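You operate a simulated robot arm through the tools that you are given. There is no shell and no other tool.

You run a simulated robot arm. Do the job below in one go: nothing can be reset, and whatever is moved stays where it is left.

Task
Put the white wrench in its holder at 10, shut the blue valve and turn the blue dial to 3.
Fine: wrench home before its dial turns; valve shut before the blue dial; leave the other wrenches and the pins.

The check looks at the end state, three seconds after you hand in, the way a careful person would. Anything else that was tipped, shoved, dropped, spilled or broken makes it a failure.

Robot
A 7-joint arm with a two-finger parallel gripper, fixed in place. Base frame: the origin is on the floor under the middle of its stand, x ahead of it, y to its left, z up; the work surface is at about z = 86. Units: cm, rad, N and s.
It reaches about 137.2 cm from its shoulder. Its first joint turns from -2.601 to 2.601 rad. Payload 3.43 kg.
The tool frame sits at the grasp point between the pads (the TCP): z along the fingers, y along the line on which they close. The tips reach 3 cm beyond it. The gripper opens to 9.4 cm. The fingers are 2.8 cm wide and 1 cm thick; the gripper's body (5 by 9.6 cm) begins 5.5 cm behind the TCP.
Orientation is that of the tool frame in the base frame, as [roll, pitch, yaw] about the fixed x, y, z axes, in that order (R = Rz(yaw) Ry(pitch) Rx(roll)). With the fingers straight down and closing along the base's y, the tool's x points along the base's -x, its y along +y and its z along -z.

Tools
- The arm moves only by the tool move_arm. Its argument "increments" is a list that holds one entry, the list of rows, each a list of 7 numbers: the turn, a rotation vector about the tool's x, y, z in degrees, then the shift along the tool's x, y, z in m, then the gripper command, from -1 (fully open) to 1 (shut), values between in proportion. In form: [[[ax, ay, az, x, y, z, jaw], ...]]. A call has 1 to 20 rows; each row shifts and turns the commanded pose from where the row before left it, along the tool's axes as they then stand. A row lasts 0.2 s, in which the tool goes at most 5 cm and 0.15 rad; a call with a longer step from one row to the next is refused whole, and so is a gripper value outside its range. Where a pose cannot be reached the arm comes as near as it can. A force on the tool above 40 N (or 10 N above the force at the start of the call, whichever is more), or a blocked arm, ends the call early, and 0.2 s more pass. The fingers move at their own pace (about 4.5 cm/s each) and stop on an object; they squeeze with about 21 N. The grip force told is the motor's: it shows also when the fingers shut on nothing. Time passes only in rows, and 0.2 s behind the last, so rows that do not move let the fingers close. The reply holds the time, the measured pose of the TCP, the force on the tool along the base axes, the opening and the grip force, in the units named above and with some noise, with the torque about the TCP (base axes, N m) and any sound that the robot's microphone picked up.
- Cameras (640 x 400 px; columns grow to the right, rows downward): "scene" is fixed at [4.98, 64.94, 164.8]; the picture's right is [0.82, -0.57, 0.00], its down [-0.51, -0.72, -0.47] and it looks along [0.27, 0.38, -0.88] (base axes); focal length 372 px, centre (320, 200). "wrist" rides on the gripper at [7.6, 1.4, -10.2] in the tool frame; the picture's right is [-0.18, 0.98, 0.00], its down [-0.75, -0.14, -0.64] and it looks along [-0.63, -0.12, 0.77] (tool axes); focal length 243 px, centre (320, 200). There is no depth. A picture from a camera that has moved, and an enlarged one, comes with that camera's place and axes in the base frame and with its lens.
- grab_frame(camera): a new picture of that camera. The clock stands still meanwhile.
- close_up(camera, box): a new picture of the part [left, top, right, bottom] of that camera's present view, enlarged. The clock stands still meanwhile.
- job_done(): hands the job in; it is judged then, once.

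Nothing tells you positions but the pictures and the camera data. Unless the task says otherwise, let go and move clear before handing in.

The tools are called after "Call:" as name(argument=value, ...) on one line, values as JSON. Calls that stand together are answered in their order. move_arm: Moves the arm, as the interface text tells. Its arguments: {"type":"object","properties":{"increments":{"type":"array","items":{"type":"array","items":{"type":"array","items":{"type":"number"}}}}},"required":["increments"]} The other tools are called the same way: grab_frame (camera) takes a picture; close_up (camera, box) takes an enlarged picture of a part of a camera's view; job_done () hands the job in.

At the start:

```text
time: 0.0
eef_pos: [50.15, 85.11, 117.59]
orientation: [-3.142, -0.001, -3.14]
ft_force: [0.3, -0.8, -0.5]
wrist_torque: [0.03, 0.02, 0.01]
grip_width: 9.39
gripper_force: 0.1
```

scene: 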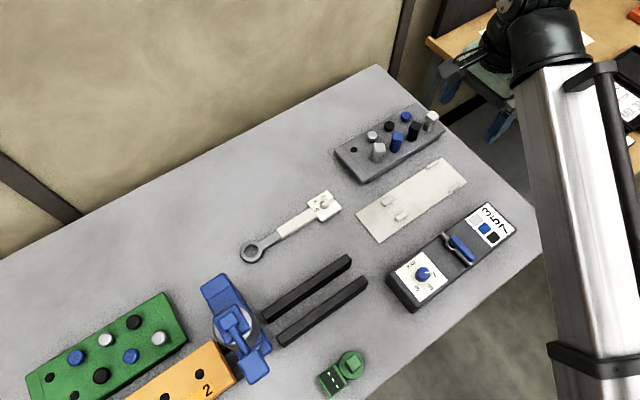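
wrist: 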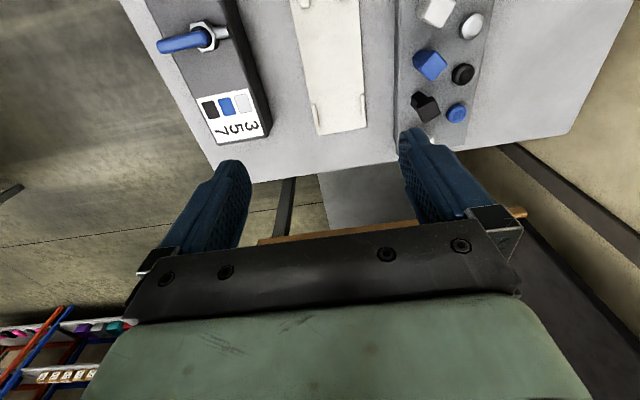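

I see a bench with a wrench (grey ring, white handle), a light holder plate, a dark box with a blue valve and blue dial, and other parts. I'll look closer before moving anything.

Call:
grab_frame(camera="scene")

Call:
close_up(camera="scene", box=[220, 160, 380, 260])

Call:
close_up(camera="scene", box=[370, 190, 530, 290])

Call:
close_up(camera="scene", box=[320, 90, 480, 190])

Call:
close_up(camera="scene", box=[180, 250, 400, 400])

Call:
close_up(camera="scene", box=[0, 270, 240, 400])

Call:
close_up(camera="wrist", box=[120, 0, 520, 180])

```text
taken
```

scene: 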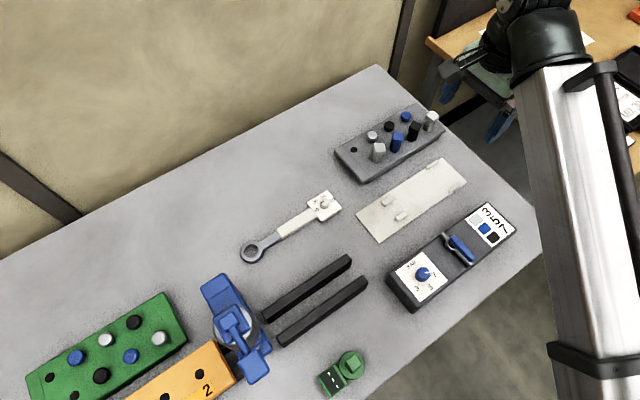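

```text
4.00 times, centred on (300, 210) of scene
camera zoom: at [4.98, 64.94, 164.8], right [0.82, -0.57, 0.0], down [-0.51, -0.72, -0.47], along [0.27, 0.38, -0.88], focal length 1488 px, centre (400, 160)
```

zoom: 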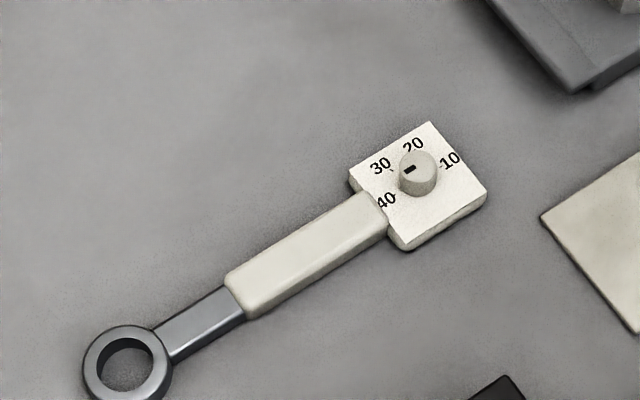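

```text
4.00 times, centred on (450, 240) of scene
camera zoom: at [4.98, 64.94, 164.8], right [0.82, -0.57, 0.0], down [-0.51, -0.72, -0.47], along [0.27, 0.38, -0.88], focal length 1488 px, centre (-200, 40)
```

zoom: 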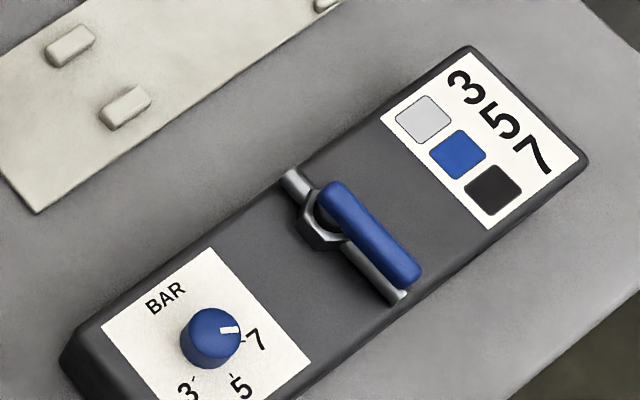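

```text
4.00 times, centred on (400, 140) of scene
camera zoom: at [4.98, 64.94, 164.8], right [0.82, -0.57, 0.0], down [-0.51, -0.72, -0.47], along [0.27, 0.38, -0.88], focal length 1488 px, centre (0, 440)
```

zoom: 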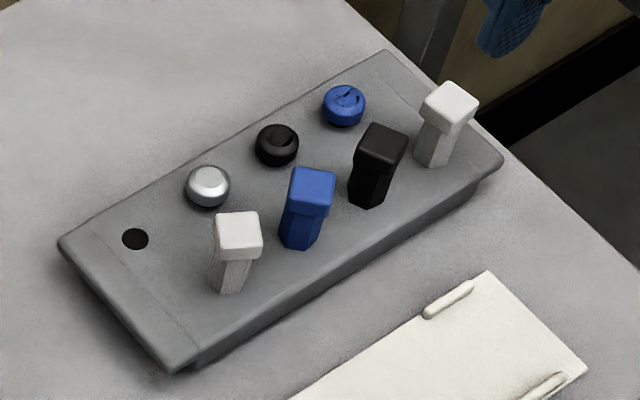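

```text
2.67 times, centred on (290, 325) of scene
camera zoom: at [4.98, 64.94, 164.8], right [0.82, -0.57, 0.0], down [-0.51, -0.72, -0.47], along [0.27, 0.38, -0.88], focal length 992 px, centre (400, -133)
```

zoom: 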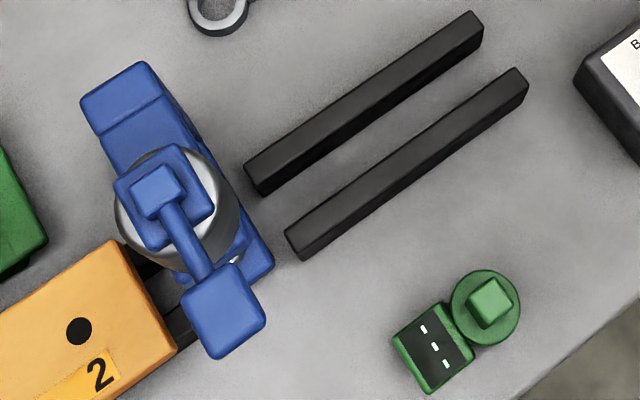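

```text
2.67 times, centred on (120, 335) of scene
camera zoom: at [4.98, 64.94, 164.8], right [0.82, -0.57, 0.0], down [-0.51, -0.72, -0.47], along [0.27, 0.38, -0.88], focal length 992 px, centre (853, -160)
```

zoom: 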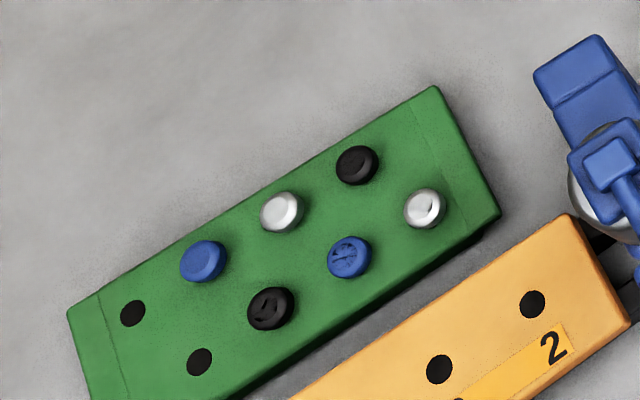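

```text
1.60 times, centred on (320, 90) of wrist
camera zoom: at [42.4, 86.56, 127.92], right [0.18, 0.98, 0.0], down [0.75, -0.14, 0.64], along [0.63, -0.12, -0.77], focal length 388 px, centre (320, 376)
```

zoom: 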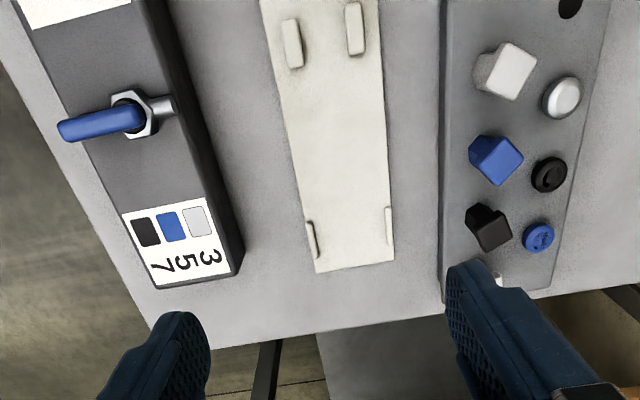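

The white wrench lies along x at about y = 96.7 (ring at x ≈ 9, dial head at x ≈ 28.5). Its holder plate covers about x 34–61, y 82–92, and the valve and dial box covers about x 28–59, y 67–75. I'll bring the arm up above the wrench and use the wrist camera to check this.

Call:
move_arm(increments=[[[0, 0, 0, 0.029, 0.0116, 0.006, -1], [0, 0, 0, 0.029, 0.0116, 0.006, -1], [0, 0, 0, 0.029, 0.0116, 0.006, -1], [0, 0, 0, 0.029, 0.0116, 0.006, -1], [0, 0, 0, 0.029, 0.0116, 0.006, -1], [0, 0, 0, 0.029, 0.0116, 0.006, -1], [0, 0, 0, 0.029, 0.0116, 0.006, -1], [0, 0, 0, 0.029, 0.0116, 0.006, -1], [0, 0, 0, 0.029, 0.0116, 0.006, -1], [0, 0, 0, 0.029, 0.0116, 0.006, -1], [0, 0, 0, 0, 0, 0, -1], [0, 0, 0, 0, 0, 0, -1]]])

```text
time: 2.6
eef_pos: [21.33, 96.83, 111.65]
orientation: [-3.141, -0.001, 3.141]
ft_force: [-0.4, -1.1, 0.6]
wrist_torque: [-0.02, -0.02, 0.0]
grip_width: 9.38
gripper_force: 0.0
```

The arm is now above the wrench handle. I'll take pictures from both cameras.

Call:
grab_frame(camera="wrist")

Call:
grab_frame(camera="scene")

Call:
close_up(camera="wrist", box=[220, 0, 420, 125])

```text
taken
camera wrist: at [13.61, 98.23, 121.99], right [0.18, 0.98, 0.0], down [0.75, -0.14, 0.64], along [0.63, -0.12, -0.77], focal length 243 px, centre (320, 200)
```

wrist: 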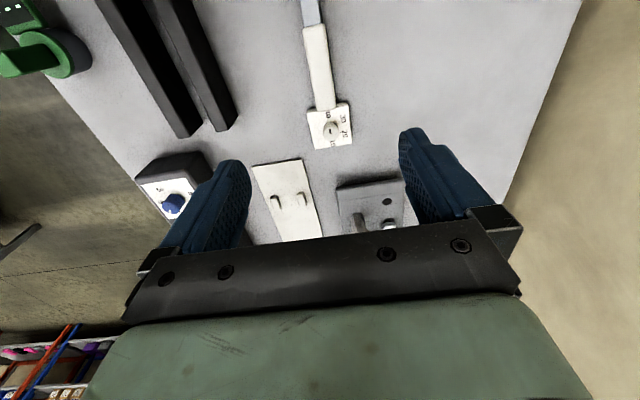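

```text
taken
```

scene: 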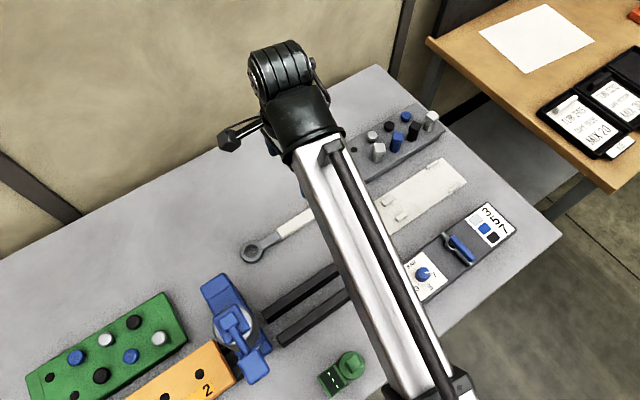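

```text
3.20 times, centred on (320, 62) of wrist
camera zoom: at [13.61, 98.23, 121.99], right [0.18, 0.98, 0.0], down [0.75, -0.14, 0.64], along [0.63, -0.12, -0.77], focal length 776 px, centre (320, 640)
```

zoom: 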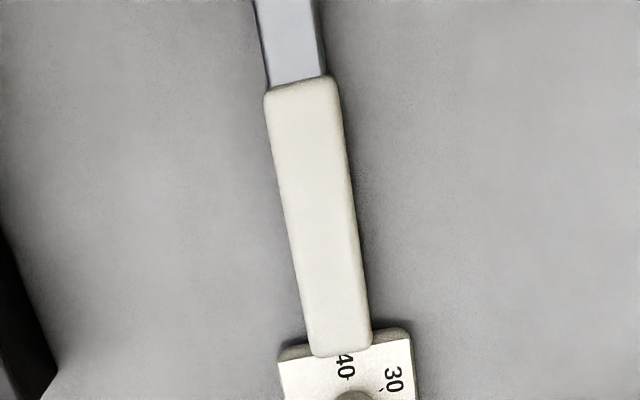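

Call:
close_up(camera="wrist", box=[230, 145, 358, 225])

Call:
close_up(camera="wrist", box=[280, 90, 376, 150])

Call:
close_up(camera="scene", box=[400, 145, 480, 195])

Call:
close_up(camera="scene", box=[220, 190, 316, 270])

```text
5.00 times, centred on (294, 185) of wrist
camera zoom: at [13.61, 98.23, 121.99], right [0.18, 0.98, 0.0], down [0.75, -0.14, 0.64], along [0.63, -0.12, -0.77], focal length 1213 px, centre (450, 275)
```

zoom: 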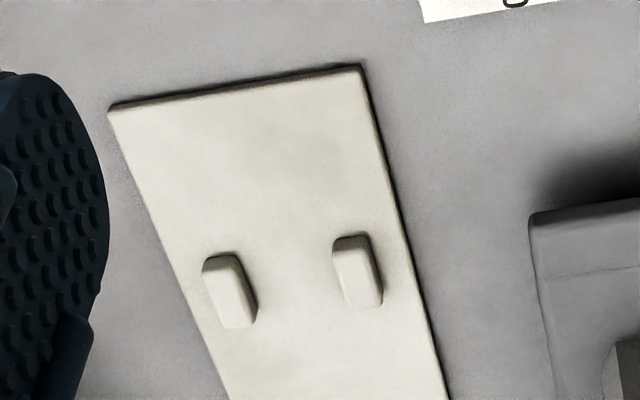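

```text
6.67 times, centred on (328, 120) of wrist
camera zoom: at [13.61, 98.23, 121.99], right [0.18, 0.98, 0.0], down [0.75, -0.14, 0.64], along [0.63, -0.12, -0.77], focal length 1618 px, centre (267, 733)
```

zoom: 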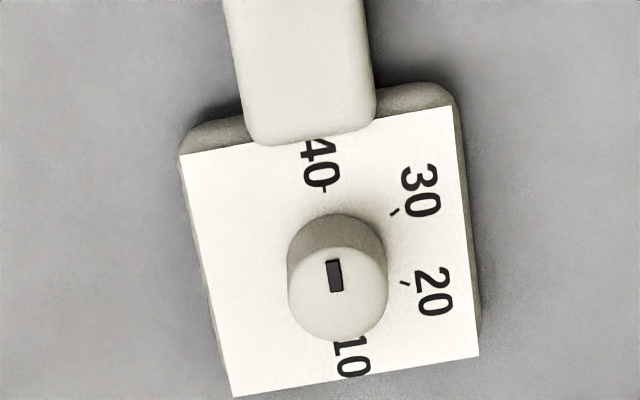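

```text
8.00 times, centred on (440, 170) of scene
camera zoom: at [4.98, 64.94, 164.8], right [0.82, -0.57, 0.0], down [-0.51, -0.72, -0.47], along [0.27, 0.38, -0.88], focal length 2976 px, centre (-640, 440)
```

zoom: 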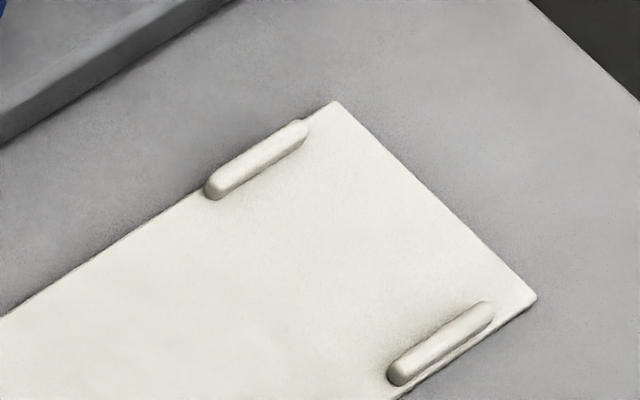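

```text
5.00 times, centred on (268, 230) of scene
camera zoom: at [4.98, 64.94, 164.8], right [0.82, -0.57, 0.0], down [-0.51, -0.72, -0.47], along [0.27, 0.38, -0.88], focal length 1860 px, centre (580, 50)
```

zoom: 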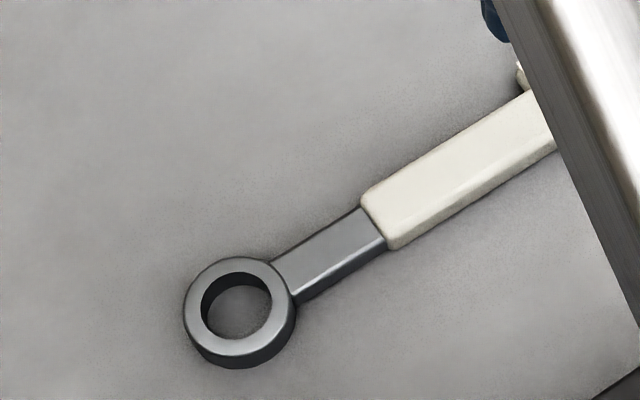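

The wrench dial has its mark at 40, and 10 is on the opposite side, reached by turning clockwise past 30 and 20. Before I touch the wrench I'll move the wrist camera over the holder to measure its lips.

Call:
move_arm(increments=[[[0, 0, 0, -0.0279, -0.014, 0.007, -1], [0, 0, 0, -0.0279, -0.014, 0.007, -1], [0, 0, 0, -0.0279, -0.014, 0.007, -1], [0, 0, 0, -0.0279, -0.014, 0.007, -1], [0, 0, 0, -0.0279, -0.014, 0.007, -1], [0, 0, 0, -0.0279, -0.014, 0.007, -1], [0, 0, 0, -0.0279, -0.014, 0.007, -1], [0, 0, 0, -0.0279, -0.014, 0.007, -1], [0, 0, 0, 0, 0, 0, -1], [0, 0, 0, 0, 0, 0, -1]]])

Call:
grab_frame(camera="wrist")

Call:
close_up(camera="wrist", box=[240, 0, 400, 100])

Call:
close_up(camera="wrist", box=[240, 100, 400, 200])

Call:
close_up(camera="scene", box=[220, 190, 348, 270])

Call:
close_up(camera="scene", box=[370, 185, 434, 225])

```text
time: 4.8
eef_pos: [43.43, 85.49, 105.91]
orientation: [3.141, -0.001, -3.14]
ft_force: [-0.3, 1.0, 0.9]
wrist_torque: [-0.03, 0.02, 0.0]
grip_width: 9.38
gripper_force: 0.0
```

```text
taken
camera wrist: at [35.7, 86.87, 116.26], right [0.18, 0.98, 0.0], down [0.75, -0.14, 0.64], along [0.63, -0.12, -0.77], focal length 243 px, centre (320, 200)
```

wrist: 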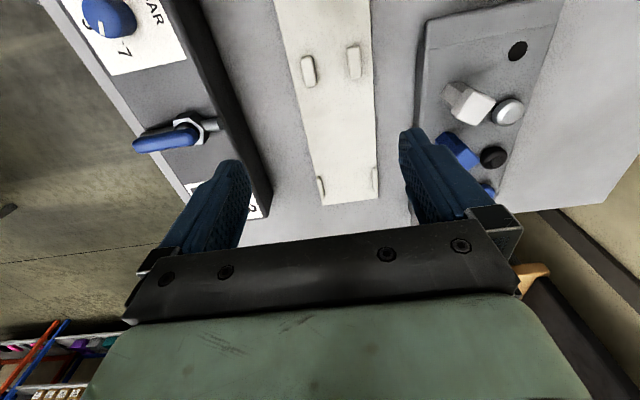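

```text
4.00 times, centred on (320, 50) of wrist
camera zoom: at [35.7, 86.87, 116.26], right [0.18, 0.98, 0.0], down [0.75, -0.14, 0.64], along [0.63, -0.12, -0.77], focal length 970 px, centre (320, 800)
```

zoom: 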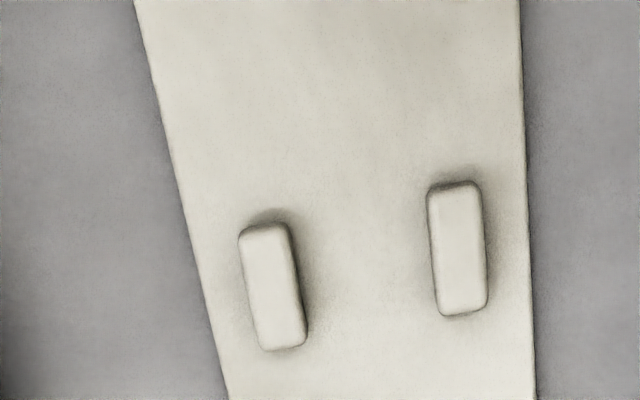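

```text
4.00 times, centred on (320, 150) of wrist
camera zoom: at [35.7, 86.87, 116.26], right [0.18, 0.98, 0.0], down [0.75, -0.14, 0.64], along [0.63, -0.12, -0.77], focal length 970 px, centre (320, 400)
```

zoom: 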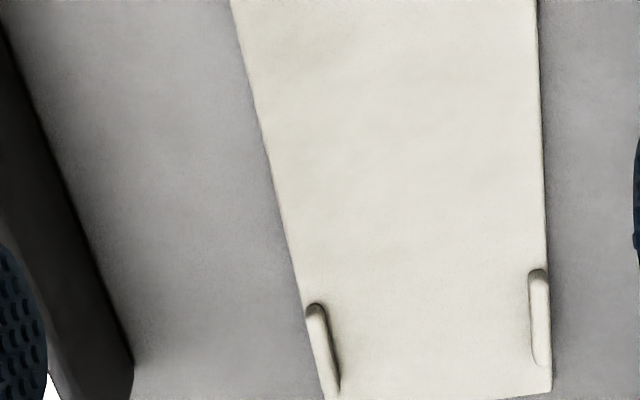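

```text
5.00 times, centred on (284, 230) of scene
camera zoom: at [4.98, 64.94, 164.8], right [0.82, -0.57, 0.0], down [-0.51, -0.72, -0.47], along [0.27, 0.38, -0.88], focal length 1860 px, centre (500, 50)
```

zoom: 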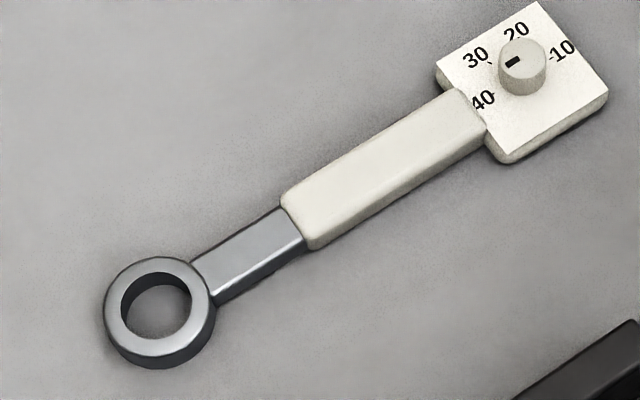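

```text
10.00 times, centred on (402, 205) of scene
camera zoom: at [4.98, 64.94, 164.8], right [0.82, -0.57, 0.0], down [-0.51, -0.72, -0.47], along [0.27, 0.38, -0.88], focal length 3720 px, centre (-500, 150)
```

zoom: 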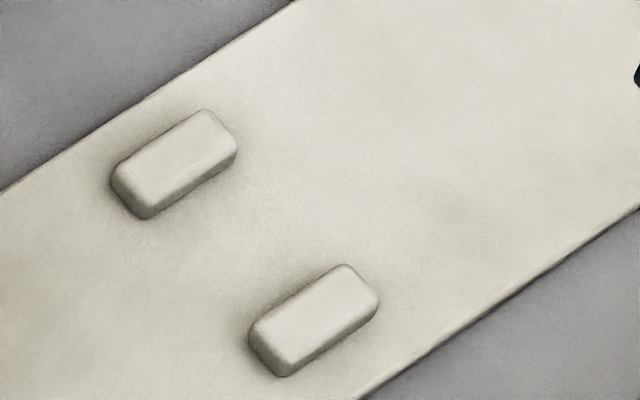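

Holder lips: the near pair is at x 40–43 with a 3.7 cm gap, the far pair at x 55–59 with a 7.2 cm gap, both centred on y ≈ 87.0. The wrench therefore has to shift by about (+28.6, −9.8) with its head toward +x. I'll go down over the handle now.

Call:
move_arm(increments=[[[0, 0, 0, 0.0286, 0.0141, 0.0075, -1], [0, 0, 0, 0.0286, 0.0141, 0.0075, -1], [0, 0, 0, 0.0286, 0.0141, 0.0075, -1], [0, 0, 0, 0.0286, 0.0141, 0.0075, -1], [0, 0, 0, 0.0286, 0.0141, 0.0075, -1], [0, 0, 0, 0.0286, 0.0141, 0.0075, -1], [0, 0, 0, 0.0286, 0.0141, 0.0075, -1], [0, 0, 0, 0.0286, 0.0141, 0.0075, -1], [0, 0, 0, 0, 0, 0.02, -1], [0, 0, 0, 0, 0, 0.02, -1], [0, 0, 0, 0, 0, 0.02, -1], [0, 0, 0, 0, 0, 0.02, -1], [0, 0, 0, 0, 0, 0, -1], [0, 0, 0, 0, 0, 0, -1]]])

Call:
grab_frame(camera="wrist")

Call:
close_up(camera="wrist", box=[200, 0, 440, 200])

```text
time: 7.8
eef_pos: [20.46, 96.83, 92.0]
orientation: [-3.141, 0.0, 3.141]
ft_force: [0.4, 1.0, 0.9]
wrist_torque: [0.02, -0.01, 0.0]
grip_width: 9.41
gripper_force: 0.0
```

```text
taken
camera wrist: at [12.83, 98.23, 102.33], right [0.18, 0.98, 0.0], down [0.75, -0.14, 0.64], along [0.63, -0.12, -0.77], focal length 243 px, centre (320, 200)
```

wrist: 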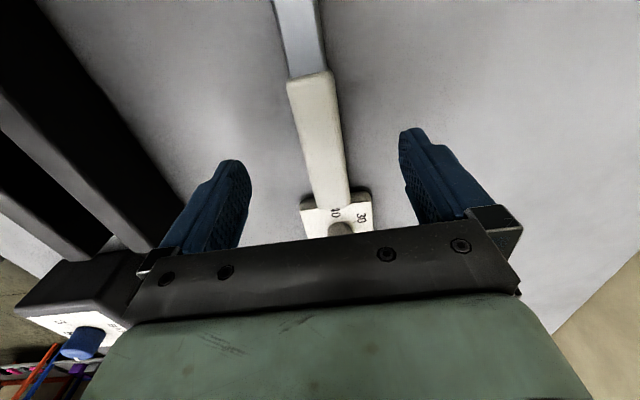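

```text
2.00 times, centred on (320, 100) of wrist
camera zoom: at [12.83, 98.23, 102.33], right [0.18, 0.98, 0.0], down [0.75, -0.14, 0.64], along [0.63, -0.12, -0.77], focal length 485 px, centre (320, 400)
```

zoom: 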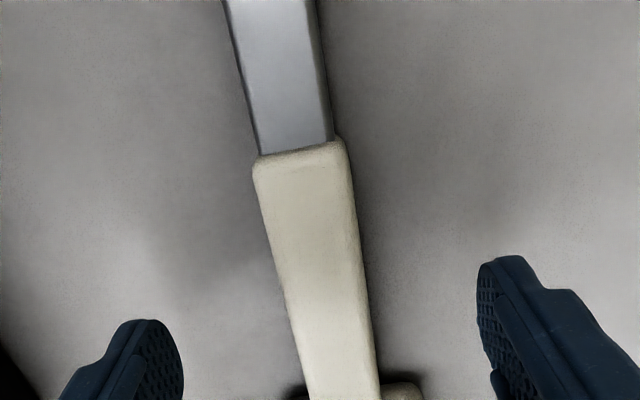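

The handle is centred between the fingers. I'll lower the tips to just above the table and close on it.

Call:
move_arm(increments=[[[0, 0, 0, 0, 0.001, 0.01, -1], [0, 0, 0, 0, 0, 0.008, -1], [0, 0, 0, 0, 0, 0.005, -1], [0, 0, 0, 0, 0, 0.002, -1], [0, 0, 0, 0, 0, 0, -1], [0, 0, 0, 0, 0, 0, -1]]])

```text
time: 9.2
eef_pos: [20.66, 96.91, 89.59]
orientation: [3.142, 0.001, -3.141]
ft_force: [0.5, 0.2, 0.0]
wrist_torque: [0.0, -0.01, 0.02]
grip_width: 9.4
gripper_force: 0.2
```

Call:
move_arm(increments=[[[0, 0, 0, 0, 0, 0.001, 0], [0, 0, 0, 0, 0, 0, 0.3], [0, 0, 0, 0, 0, 0, 1], [0, 0, 0, 0, 0, 0, 1], [0, 0, 0, 0, 0, 0, 1], [0, 0, 0, 0, 0, 0, 1], [0, 0, 0, 0, 0, 0, 1]]])

Call:
grab_frame(camera="wrist")

Call:
close_up(camera="wrist", box=[200, 0, 440, 220])

```text
time: 10.8
eef_pos: [20.7, 97.01, 89.42]
orientation: [-3.141, -0.001, -3.142]
ft_force: [0.1, 2.3, 0.7]
wrist_torque: [0.03, 0.08, 0.01]
grip_width: 2.75
gripper_force: 20.9
```

```text
taken
camera wrist: at [12.86, 98.38, 99.76], right [0.18, 0.98, 0.0], down [0.75, -0.14, 0.64], along [0.63, -0.12, -0.77], focal length 243 px, centre (320, 200)
```

wrist: 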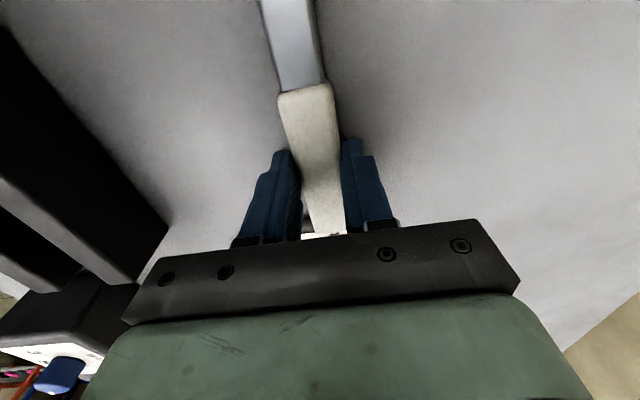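

```text
1.82 times, centred on (320, 110) of wrist
camera zoom: at [12.86, 98.38, 99.76], right [0.18, 0.98, 0.0], down [0.75, -0.14, 0.64], along [0.63, -0.12, -0.77], focal length 441 px, centre (320, 364)
```

zoom: 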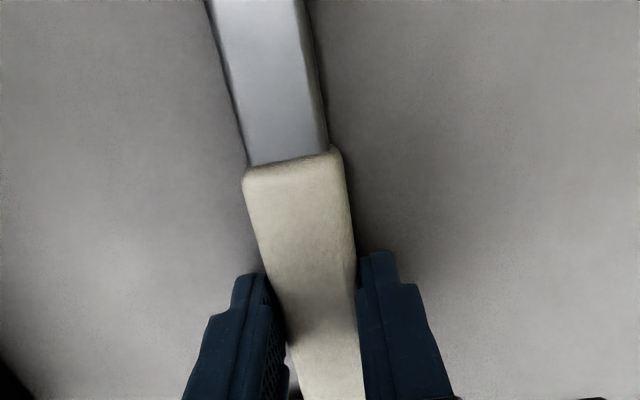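

The grip holds at 2.75 cm, the handle's width. I'll lift gently and check.

Call:
move_arm(increments=[[[0, 0, 0, 0, 0, -0.003, 1], [0, 0, 0, 0, 0, -0.007, 1], [0, 0, 0, 0, 0, -0.015, 1], [0, 0, 0, 0, 0, -0.02, 1], [0, 0, 0, 0, 0, -0.02, 1], [0, 0, 0, 0, 0, -0.02, 1], [0, 0, 0, 0, 0, 0, 1], [0, 0, 0, 0, 0, 0, 1]]])

Call:
grab_frame(camera="wrist")

Call:
grab_frame(camera="scene")

```text
time: 12.6
eef_pos: [20.47, 96.83, 97.83]
orientation: [-3.141, 0.001, -3.141]
ft_force: [-0.6, -0.3, -4.9]
wrist_torque: [-0.01, 0.06, 0.01]
grip_width: 2.77
gripper_force: 20.9
```

```text
taken
camera wrist: at [12.82, 98.31, 108.2], right [0.18, 0.98, 0.0], down [0.75, -0.14, 0.64], along [0.63, -0.12, -0.77], focal length 243 px, centre (320, 200)
```

wrist: 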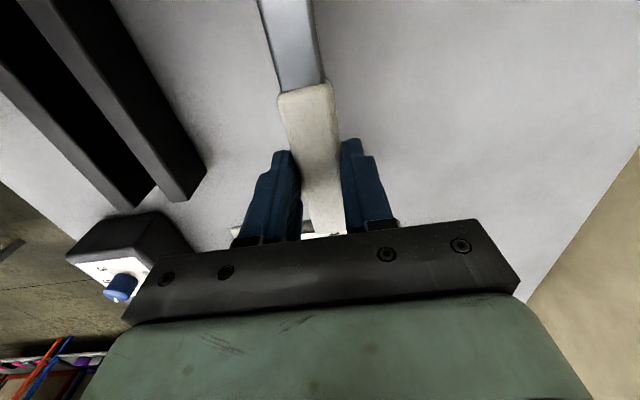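

```text
taken
```

scene: 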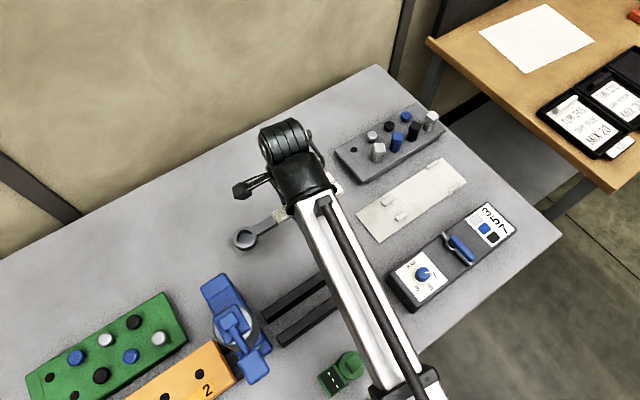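

The wrench is held level and the load is small. I'll carry it over the holder, moving toward the robot first to stay clear of the pin block.

Call:
move_arm(increments=[[[0, 0, 0, -0.025, -0.0247, -0.005, 1], [0, 0, 0, -0.025, -0.0247, -0.005, 1], [0, 0, 0, -0.025, -0.0247, -0.005, 1], [0, 0, 0, -0.025, -0.0246, -0.005, 1], [0, 0, 0, -0.031, 0, 0, 1], [0, 0, 0, -0.031, 0, 0, 1], [0, 0, 0, -0.031, 0, 0, 1], [0, 0, 0, -0.031, 0, 0, 1], [0, 0, 0, -0.031, 0, 0, 1], [0, 0, 0, -0.031, 0, 0, 1], [0, 0, 0, 0, 0, 0.02, 1], [0, 0, 0, 0, 0, 0.02, 1], [0, 0, 0, 0, 0, 0, 1], [0, 0, 0, 0, 0, 0, 1]]])

Call:
grab_frame(camera="wrist")

Call:
grab_frame(camera="scene")

Call:
close_up(camera="wrist", box=[200, 0, 440, 150])

Call:
close_up(camera="scene", box=[340, 140, 500, 240])

```text
time: 15.6
eef_pos: [49.04, 87.24, 95.84]
orientation: [3.142, 0.0, 3.139]
ft_force: [0.3, -0.2, -4.3]
wrist_torque: [-0.01, 0.04, -0.01]
grip_width: 2.8
gripper_force: 21.4
```

```text
taken
camera wrist: at [41.31, 88.53, 106.16], right [0.18, 0.98, 0.0], down [0.75, -0.14, 0.64], along [0.63, -0.12, -0.77], focal length 243 px, centre (320, 200)
```

wrist: 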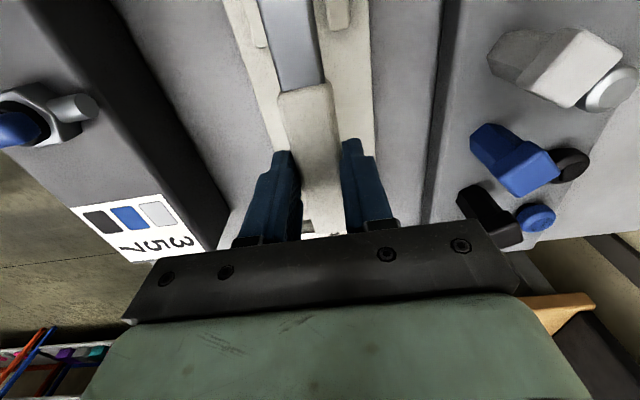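

```text
taken
```

scene: 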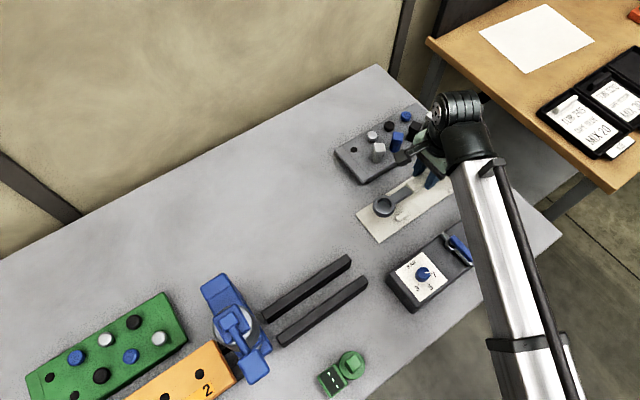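

```text
2.67 times, centred on (320, 75) of wrist
camera zoom: at [41.31, 88.53, 106.16], right [0.18, 0.98, 0.0], down [0.75, -0.14, 0.64], along [0.63, -0.12, -0.77], focal length 647 px, centre (320, 533)
```

zoom: 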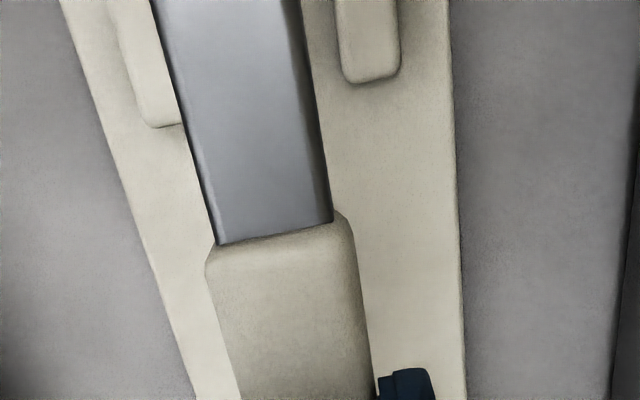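

```text
4.00 times, centred on (420, 190) of scene
camera zoom: at [4.98, 64.94, 164.8], right [0.82, -0.57, 0.0], down [-0.51, -0.72, -0.47], along [0.27, 0.38, -0.88], focal length 1488 px, centre (-80, 240)
```

zoom: 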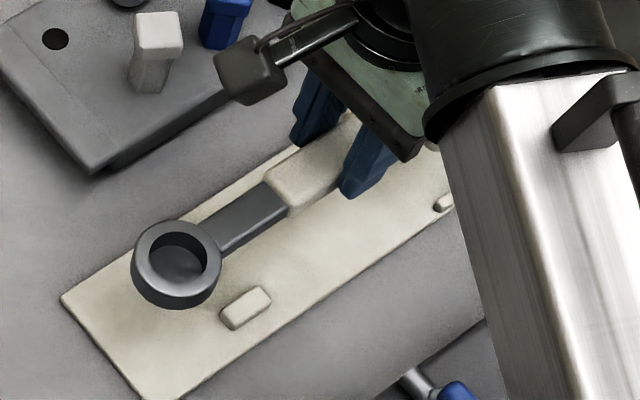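

The shank lines up with the near lips and the handle centreline is at y ≈ 87.07. I'll lower it toward the plate.

Call:
move_arm(increments=[[[0, 0, 0, 0, 0, 0.02, 1], [0, 0, 0, 0, 0, 0.015, 1], [0, 0, 0, 0, 0, 0.01, 1], [0, 0, 0, 0, 0, 0.005, 1], [0, 0, 0, 0, 0, 0.003, 1], [0, 0, 0, 0, 0, 0, 1], [0, 0, 0, 0, 0, 0, 1]]])

Call:
close_up(camera="wrist", box=[200, 0, 440, 150])

Call:
close_up(camera="scene", box=[340, 150, 500, 250])

```text
time: 17.2
eef_pos: [49.29, 87.04, 90.52]
orientation: [3.141, 0.0, 3.141]
ft_force: [-0.1, 1.0, -4.1]
wrist_torque: [0.03, 0.07, -0.03]
grip_width: 2.76
gripper_force: 20.8
```

```text
2.67 times, centred on (320, 75) of wrist
camera zoom: at [41.54, 88.44, 100.94], right [0.18, 0.98, 0.0], down [0.75, -0.14, 0.64], along [0.63, -0.12, -0.77], focal length 647 px, centre (320, 533)
```

zoom: 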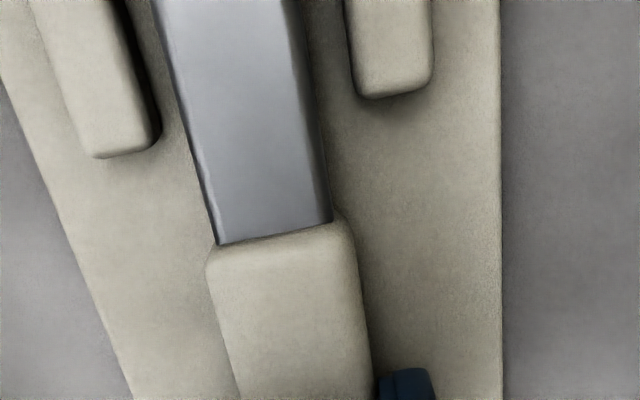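

```text
4.00 times, centred on (420, 200) of scene
camera zoom: at [4.98, 64.94, 164.8], right [0.82, -0.57, 0.0], down [-0.51, -0.72, -0.47], along [0.27, 0.38, -0.88], focal length 1488 px, centre (-80, 200)
```

zoom: 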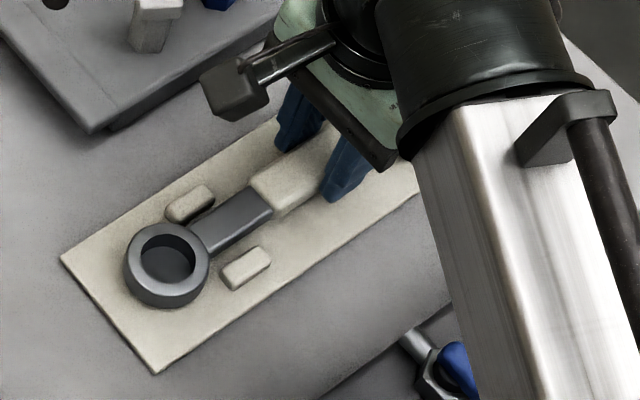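

Call:
move_arm(increments=[[[0, 0, 0, 0, 0, 0.0015, 1], [0, 0, 0, 0, 0, 0.0015, 1], [0, 0, 0, 0, 0, 0.001, 1], [0, 0, 0, 0, 0, 0, 1]]])

```text
time: 18.2
eef_pos: [49.16, 87.15, 90.19]
orientation: [3.141, -0.001, -3.141]
ft_force: [0.3, 0.0, -4.4]
wrist_torque: [0.02, 0.04, 0.01]
grip_width: 2.78
gripper_force: 21.1
```

Call:
move_arm(increments=[[[0, 0, 0, 0, 0, 0.001, 1], [0, 0, 0, 0, 0, 0.001, 1], [0, 0, 0, 0, 0, 0, 1]]])

```text
time: 19.0
eef_pos: [49.15, 87.02, 90.06]
orientation: [-3.141, -0.001, 3.141]
ft_force: [-0.8, -0.7, 1.8]
wrist_torque: [-0.05, -0.27, -0.03]
grip_width: 2.79
gripper_force: 21.0
```

The wrench is touching the plate. I'll let go and rise.

Call:
move_arm(increments=[[[0, 0, 0, 0, 0, 0.0003, 0.7], [0, 0, 0, 0, 0, 0, 0.3], [0, 0, 0, 0, 0, 0, 0], [0, 0, 0, 0, 0, 0, -0.3], [0, 0, 0, 0, 0, 0, -0.3], [0, 0, 0, 0, 0, 0, -0.3], [0, 0, 0, 0, 0, -0.01, -0.3], [0, 0, 0, 0, 0, -0.02, -0.3], [0, 0, 0, 0, 0, -0.03, -0.3], [0, 0, 0, 0, 0, -0.03, -0.3], [0, 0, 0, 0, 0, -0.03, -0.3], [0, 0, 0, 0, 0, 0, -0.3]]])

Call:
grab_frame(camera="wrist")

Call:
close_up(camera="wrist", box=[220, 40, 420, 165])

Call:
close_up(camera="scene", box=[340, 150, 500, 250])

```text
time: 21.6
eef_pos: [49.08, 87.07, 102.08]
orientation: [3.141, -0.001, -3.142]
ft_force: [-0.4, 0.5, -0.7]
wrist_torque: [0.01, 0.01, 0.01]
grip_width: 6.12
gripper_force: 0.0
```

```text
taken
camera wrist: at [41.38, 88.58, 112.41], right [0.18, 0.98, 0.0], down [0.75, -0.14, 0.64], along [0.63, -0.12, -0.77], focal length 243 px, centre (320, 200)
```

wrist: 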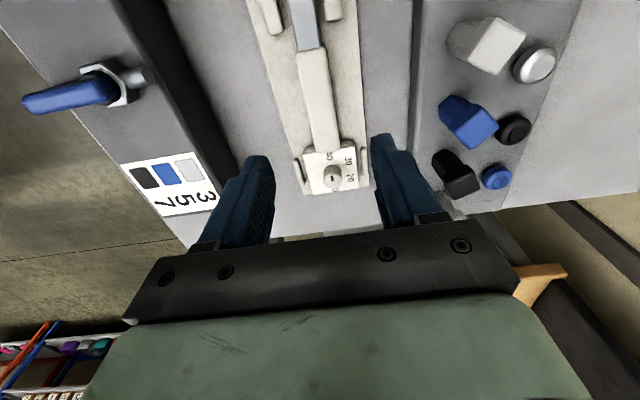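

```text
3.20 times, centred on (320, 102) of wrist
camera zoom: at [41.38, 88.58, 112.41], right [0.18, 0.98, 0.0], down [0.75, -0.14, 0.64], along [0.63, -0.12, -0.77], focal length 776 px, centre (320, 512)
```

zoom: 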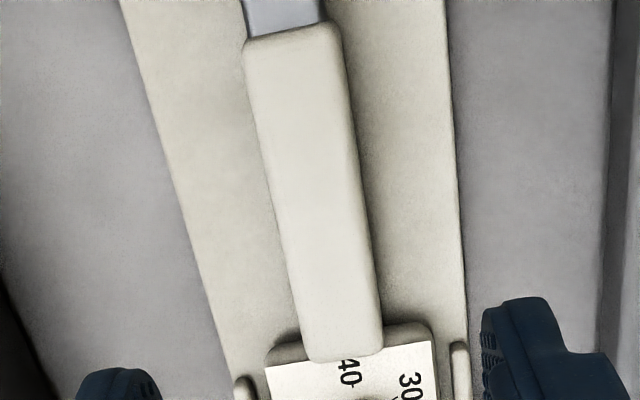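

```text
4.00 times, centred on (420, 200) of scene
camera zoom: at [4.98, 64.94, 164.8], right [0.82, -0.57, 0.0], down [-0.51, -0.72, -0.47], along [0.27, 0.38, -0.88], focal length 1488 px, centre (-80, 200)
```

zoom: 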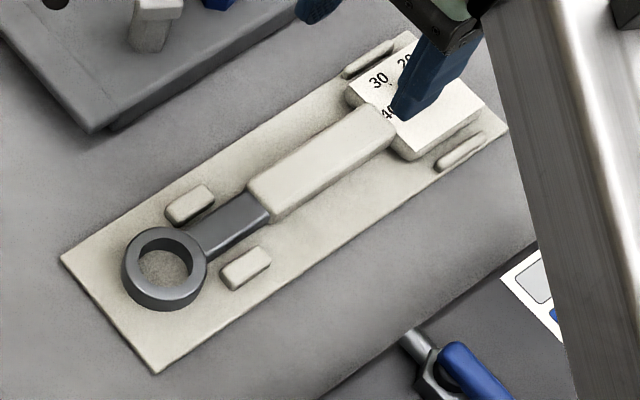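

The wrench sits in the holder, with the shank between the near lips and the head between the far lips. Next I'll look closely at its dial knob.

Call:
close_up(camera="wrist", box=[290, 140, 386, 200])

Call:
move_arm(increments=[[[0, 0, 0, 0.01, -0.005, -0.005, 0], [0, 0, 0, 0, 0, 0, 0], [0, 0, 0, 0, 0, 0, 0], [0, 0, 0, 0, 0, 0, 0]]])

Call:
close_up(camera="scene", box=[400, 140, 496, 200])

```text
6.67 times, centred on (338, 170) of wrist
camera zoom: at [41.38, 88.58, 112.41], right [0.18, 0.98, 0.0], down [0.75, -0.14, 0.64], along [0.63, -0.12, -0.77], focal length 1618 px, centre (200, 400)
```

zoom: 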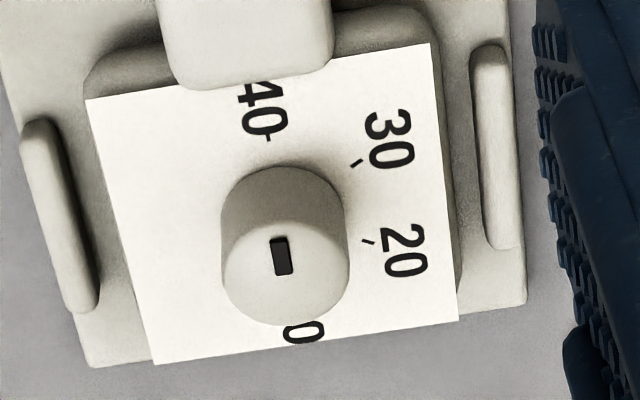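

```text
time: 22.6
eef_pos: [48.18, 86.54, 102.52]
orientation: [3.141, 0.0, -3.141]
ft_force: [-0.7, -0.8, 0.2]
wrist_torque: [0.01, -0.04, 0.0]
grip_width: 4.7
gripper_force: 0.0
```

```text
6.67 times, centred on (448, 170) of scene
camera zoom: at [4.98, 64.94, 164.8], right [0.82, -0.57, 0.0], down [-0.51, -0.72, -0.47], along [0.27, 0.38, -0.88], focal length 2480 px, centre (-533, 400)
```

zoom: 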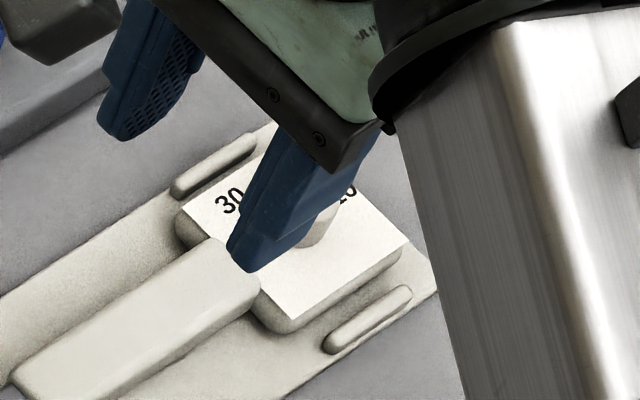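

Call:
move_arm(increments=[[[0, 0, 0, -0.0233, 0.00145, 0.0099, -0.3], [0, 0, 0, -0.0233, 0.00145, 0.0099, -0.3], [0, 0, 0, -0.0233, 0.00145, 0.0099, -0.3], [0, 0, 0, -0.0232, 0.00145, 0.0099, -0.3], [0, 0, 0, 0, 0, 0, -0.3], [0, 0, 0, 0, 0, 0, -0.3]]])

Call:
grab_frame(camera="wrist")

Call:
close_up(camera="wrist", box=[256, 80, 384, 160])

```text
time: 24.0
eef_pos: [57.57, 87.17, 98.56]
orientation: [-3.141, 0.0, 3.141]
ft_force: [-0.9, -0.5, 0.8]
wrist_torque: [-0.02, 0.0, -0.04]
grip_width: 6.1
gripper_force: 0.1
```

```text
taken
camera wrist: at [49.83, 88.56, 108.99], right [0.18, 0.98, 0.0], down [0.75, -0.14, 0.64], along [0.63, -0.12, -0.77], focal length 243 px, centre (320, 200)
```

wrist: 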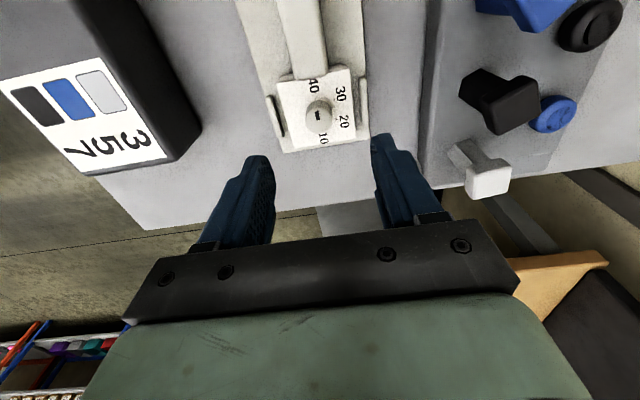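

```text
5.00 times, centred on (320, 120) of wrist
camera zoom: at [49.83, 88.56, 108.99], right [0.18, 0.98, 0.0], down [0.75, -0.14, 0.64], along [0.63, -0.12, -0.77], focal length 1213 px, centre (320, 600)
```

zoom: 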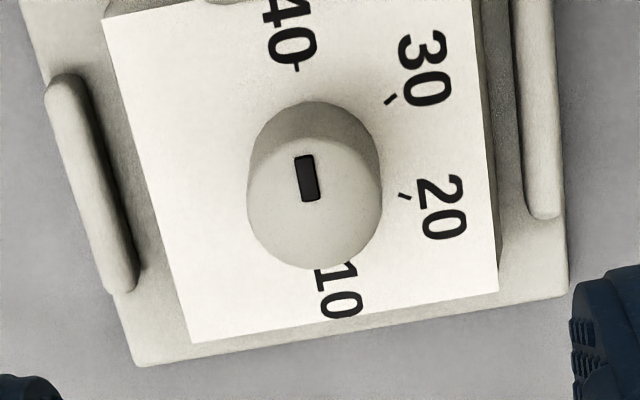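

From two views, the head top is at z ≈ 88.75 and the knob axis at (57.06, 87.03) with diameter ≈ 2.1 cm and its top at z ≈ 90.4. I'll turn the gripper −45° above it and come down to just over the knob.

Call:
move_arm(increments=[[[0, 0, 0, 0.0043, -0.0007, 0.005, 0.23], [0, 0, -7.5, 0, 0, 0.005, 0.23], [0, 0, -7.5, 0, 0, 0.005, 0.23], [0, 0, -7.5, 0, 0, 0.005, 0.23], [0, 0, -7.5, 0, 0, 0.005, 0.23], [0, 0, -7.5, 0, 0, 0.005, 0.23], [0, 0, -7.5, 0, 0, 0.005, 0.23], [0, 0, 0, 0, 0, 0.005, 0.23], [0, 0, 0, 0, 0, 0, 0.23], [0, 0, 0, 0, 0, 0, 0.23]]])

Call:
grab_frame(camera="wrist")

Call:
close_up(camera="wrist", box=[240, 100, 400, 200])

Call:
close_up(camera="scene", box=[400, 140, 496, 200])

```text
time: 26.2
eef_pos: [56.89, 87.0, 94.55]
orientation: [-3.141, 0.0, -2.356]
ft_force: [0.2, 0.1, -0.1]
wrist_torque: [0.03, 0.01, 0.01]
grip_width: 3.63
gripper_force: 0.1
```

```text
taken
camera wrist: at [50.51, 82.62, 104.89], right [-0.57, 0.82, 0.0], down [0.63, 0.43, 0.64], along [0.53, 0.36, -0.77], focal length 243 px, centre (320, 200)
```

wrist: 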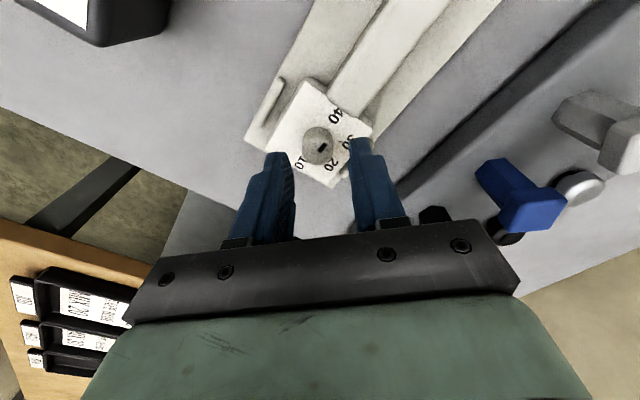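

```text
4.00 times, centred on (320, 150) of wrist
camera zoom: at [50.51, 82.62, 104.89], right [-0.57, 0.82, 0.0], down [0.63, 0.43, 0.64], along [0.53, 0.36, -0.77], focal length 970 px, centre (320, 400)
```

zoom: 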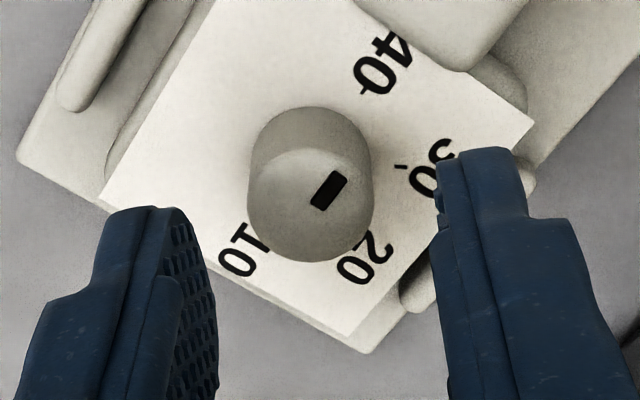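

```text
6.67 times, centred on (448, 170) of scene
camera zoom: at [4.98, 64.94, 164.8], right [0.82, -0.57, 0.0], down [-0.51, -0.72, -0.47], along [0.27, 0.38, -0.88], focal length 2480 px, centre (-533, 400)
```

zoom: 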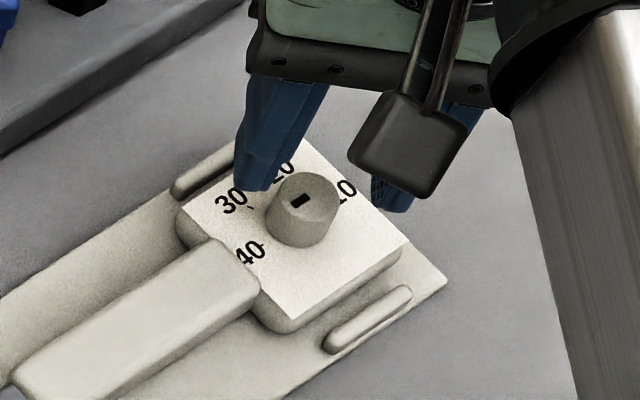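

The gripper sits over the knob, whose mark still points at 40. I'll make a small centring correction, lower around the knob and close.

Call:
move_arm(increments=[[[0, 0, 0, 0, -0.001, 0.008, 0.23], [0, 0, 0, 0, 0, 0.007, 0.23], [0, 0, 0, 0, 0, 0.005, 0.23], [0, 0, 0, 0, 0, 0.002, 0.23], [0, 0, 0, 0, 0, 0, 0.23], [0, 0, 0, 0, 0, 0, 0.23]]])

Call:
close_up(camera="wrist", box=[240, 100, 400, 200])

Call:
close_up(camera="scene", box=[400, 140, 496, 200])

```text
time: 27.6
eef_pos: [56.9, 86.95, 92.53]
orientation: [3.14, 0.002, -2.357]
ft_force: [-0.2, 0.6, -0.5]
wrist_torque: [0.0, -0.03, 0.05]
grip_width: 3.64
gripper_force: 0.1
```

```text
4.00 times, centred on (320, 150) of wrist
camera zoom: at [50.57, 82.59, 102.68], right [-0.56, 0.83, 0.0], down [0.63, 0.43, 0.64], along [0.53, 0.36, -0.77], focal length 970 px, centre (320, 400)
```

zoom: 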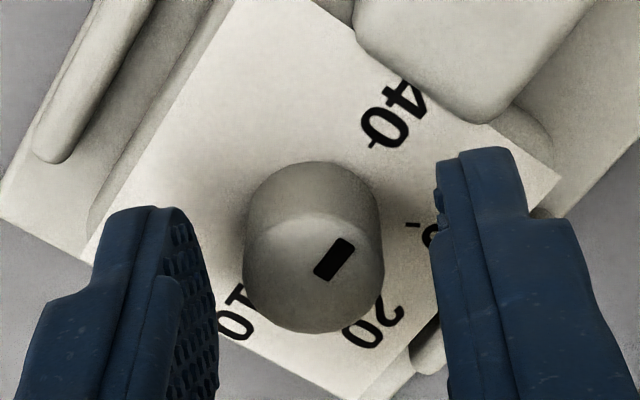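

```text
6.67 times, centred on (448, 170) of scene
camera zoom: at [4.98, 64.94, 164.8], right [0.82, -0.57, 0.0], down [-0.51, -0.72, -0.47], along [0.27, 0.38, -0.88], focal length 2480 px, centre (-533, 400)
```

zoom: 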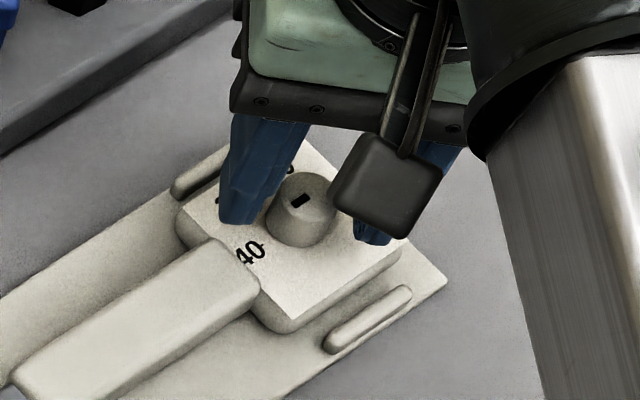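

Call:
move_arm(increments=[[[0, 0, 0, 0, -0.0006, 0.001, 0.3], [0, 0, 0, 0, 0, 0, 0.4], [0, 0, 0, 0, 0, 0, 0.5], [0, 0, 0, 0, 0, 0, 1], [0, 0, 0, 0, 0, 0, 1], [0, 0, 0, 0, 0, 0, 1]]])

Call:
close_up(camera="wrist", box=[240, 100, 400, 200])

Call:
close_up(camera="scene", box=[400, 140, 496, 200])

```text
time: 29.0
eef_pos: [57.19, 86.86, 92.28]
orientation: [-3.141, 0.0, -2.356]
ft_force: [1.0, 0.3, 0.5]
wrist_torque: [0.01, -0.05, -0.02]
grip_width: 2.09
gripper_force: 20.8
```

```text
4.00 times, centred on (320, 150) of wrist
camera zoom: at [50.63, 82.52, 102.57], right [-0.56, 0.83, 0.0], down [0.63, 0.43, 0.64], along [0.53, 0.36, -0.77], focal length 970 px, centre (320, 400)
```

zoom: 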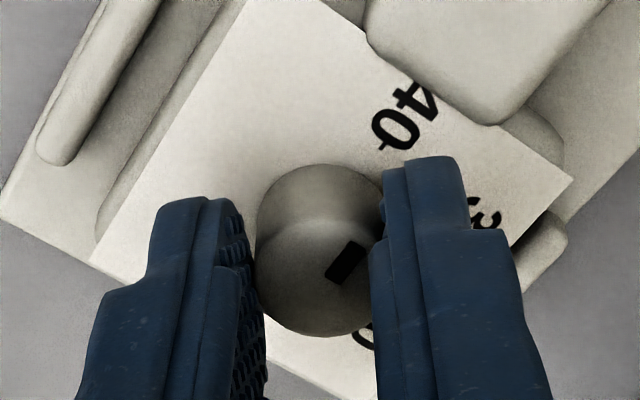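

```text
6.67 times, centred on (448, 170) of scene
camera zoom: at [4.98, 64.94, 164.8], right [0.82, -0.57, 0.0], down [-0.51, -0.72, -0.47], along [0.27, 0.38, -0.88], focal length 2480 px, centre (-533, 400)
```

zoom: 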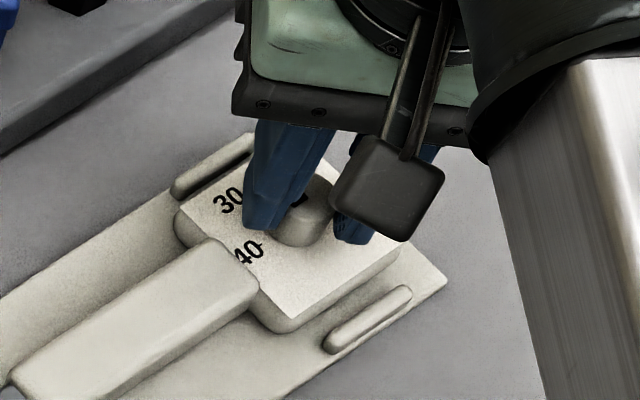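

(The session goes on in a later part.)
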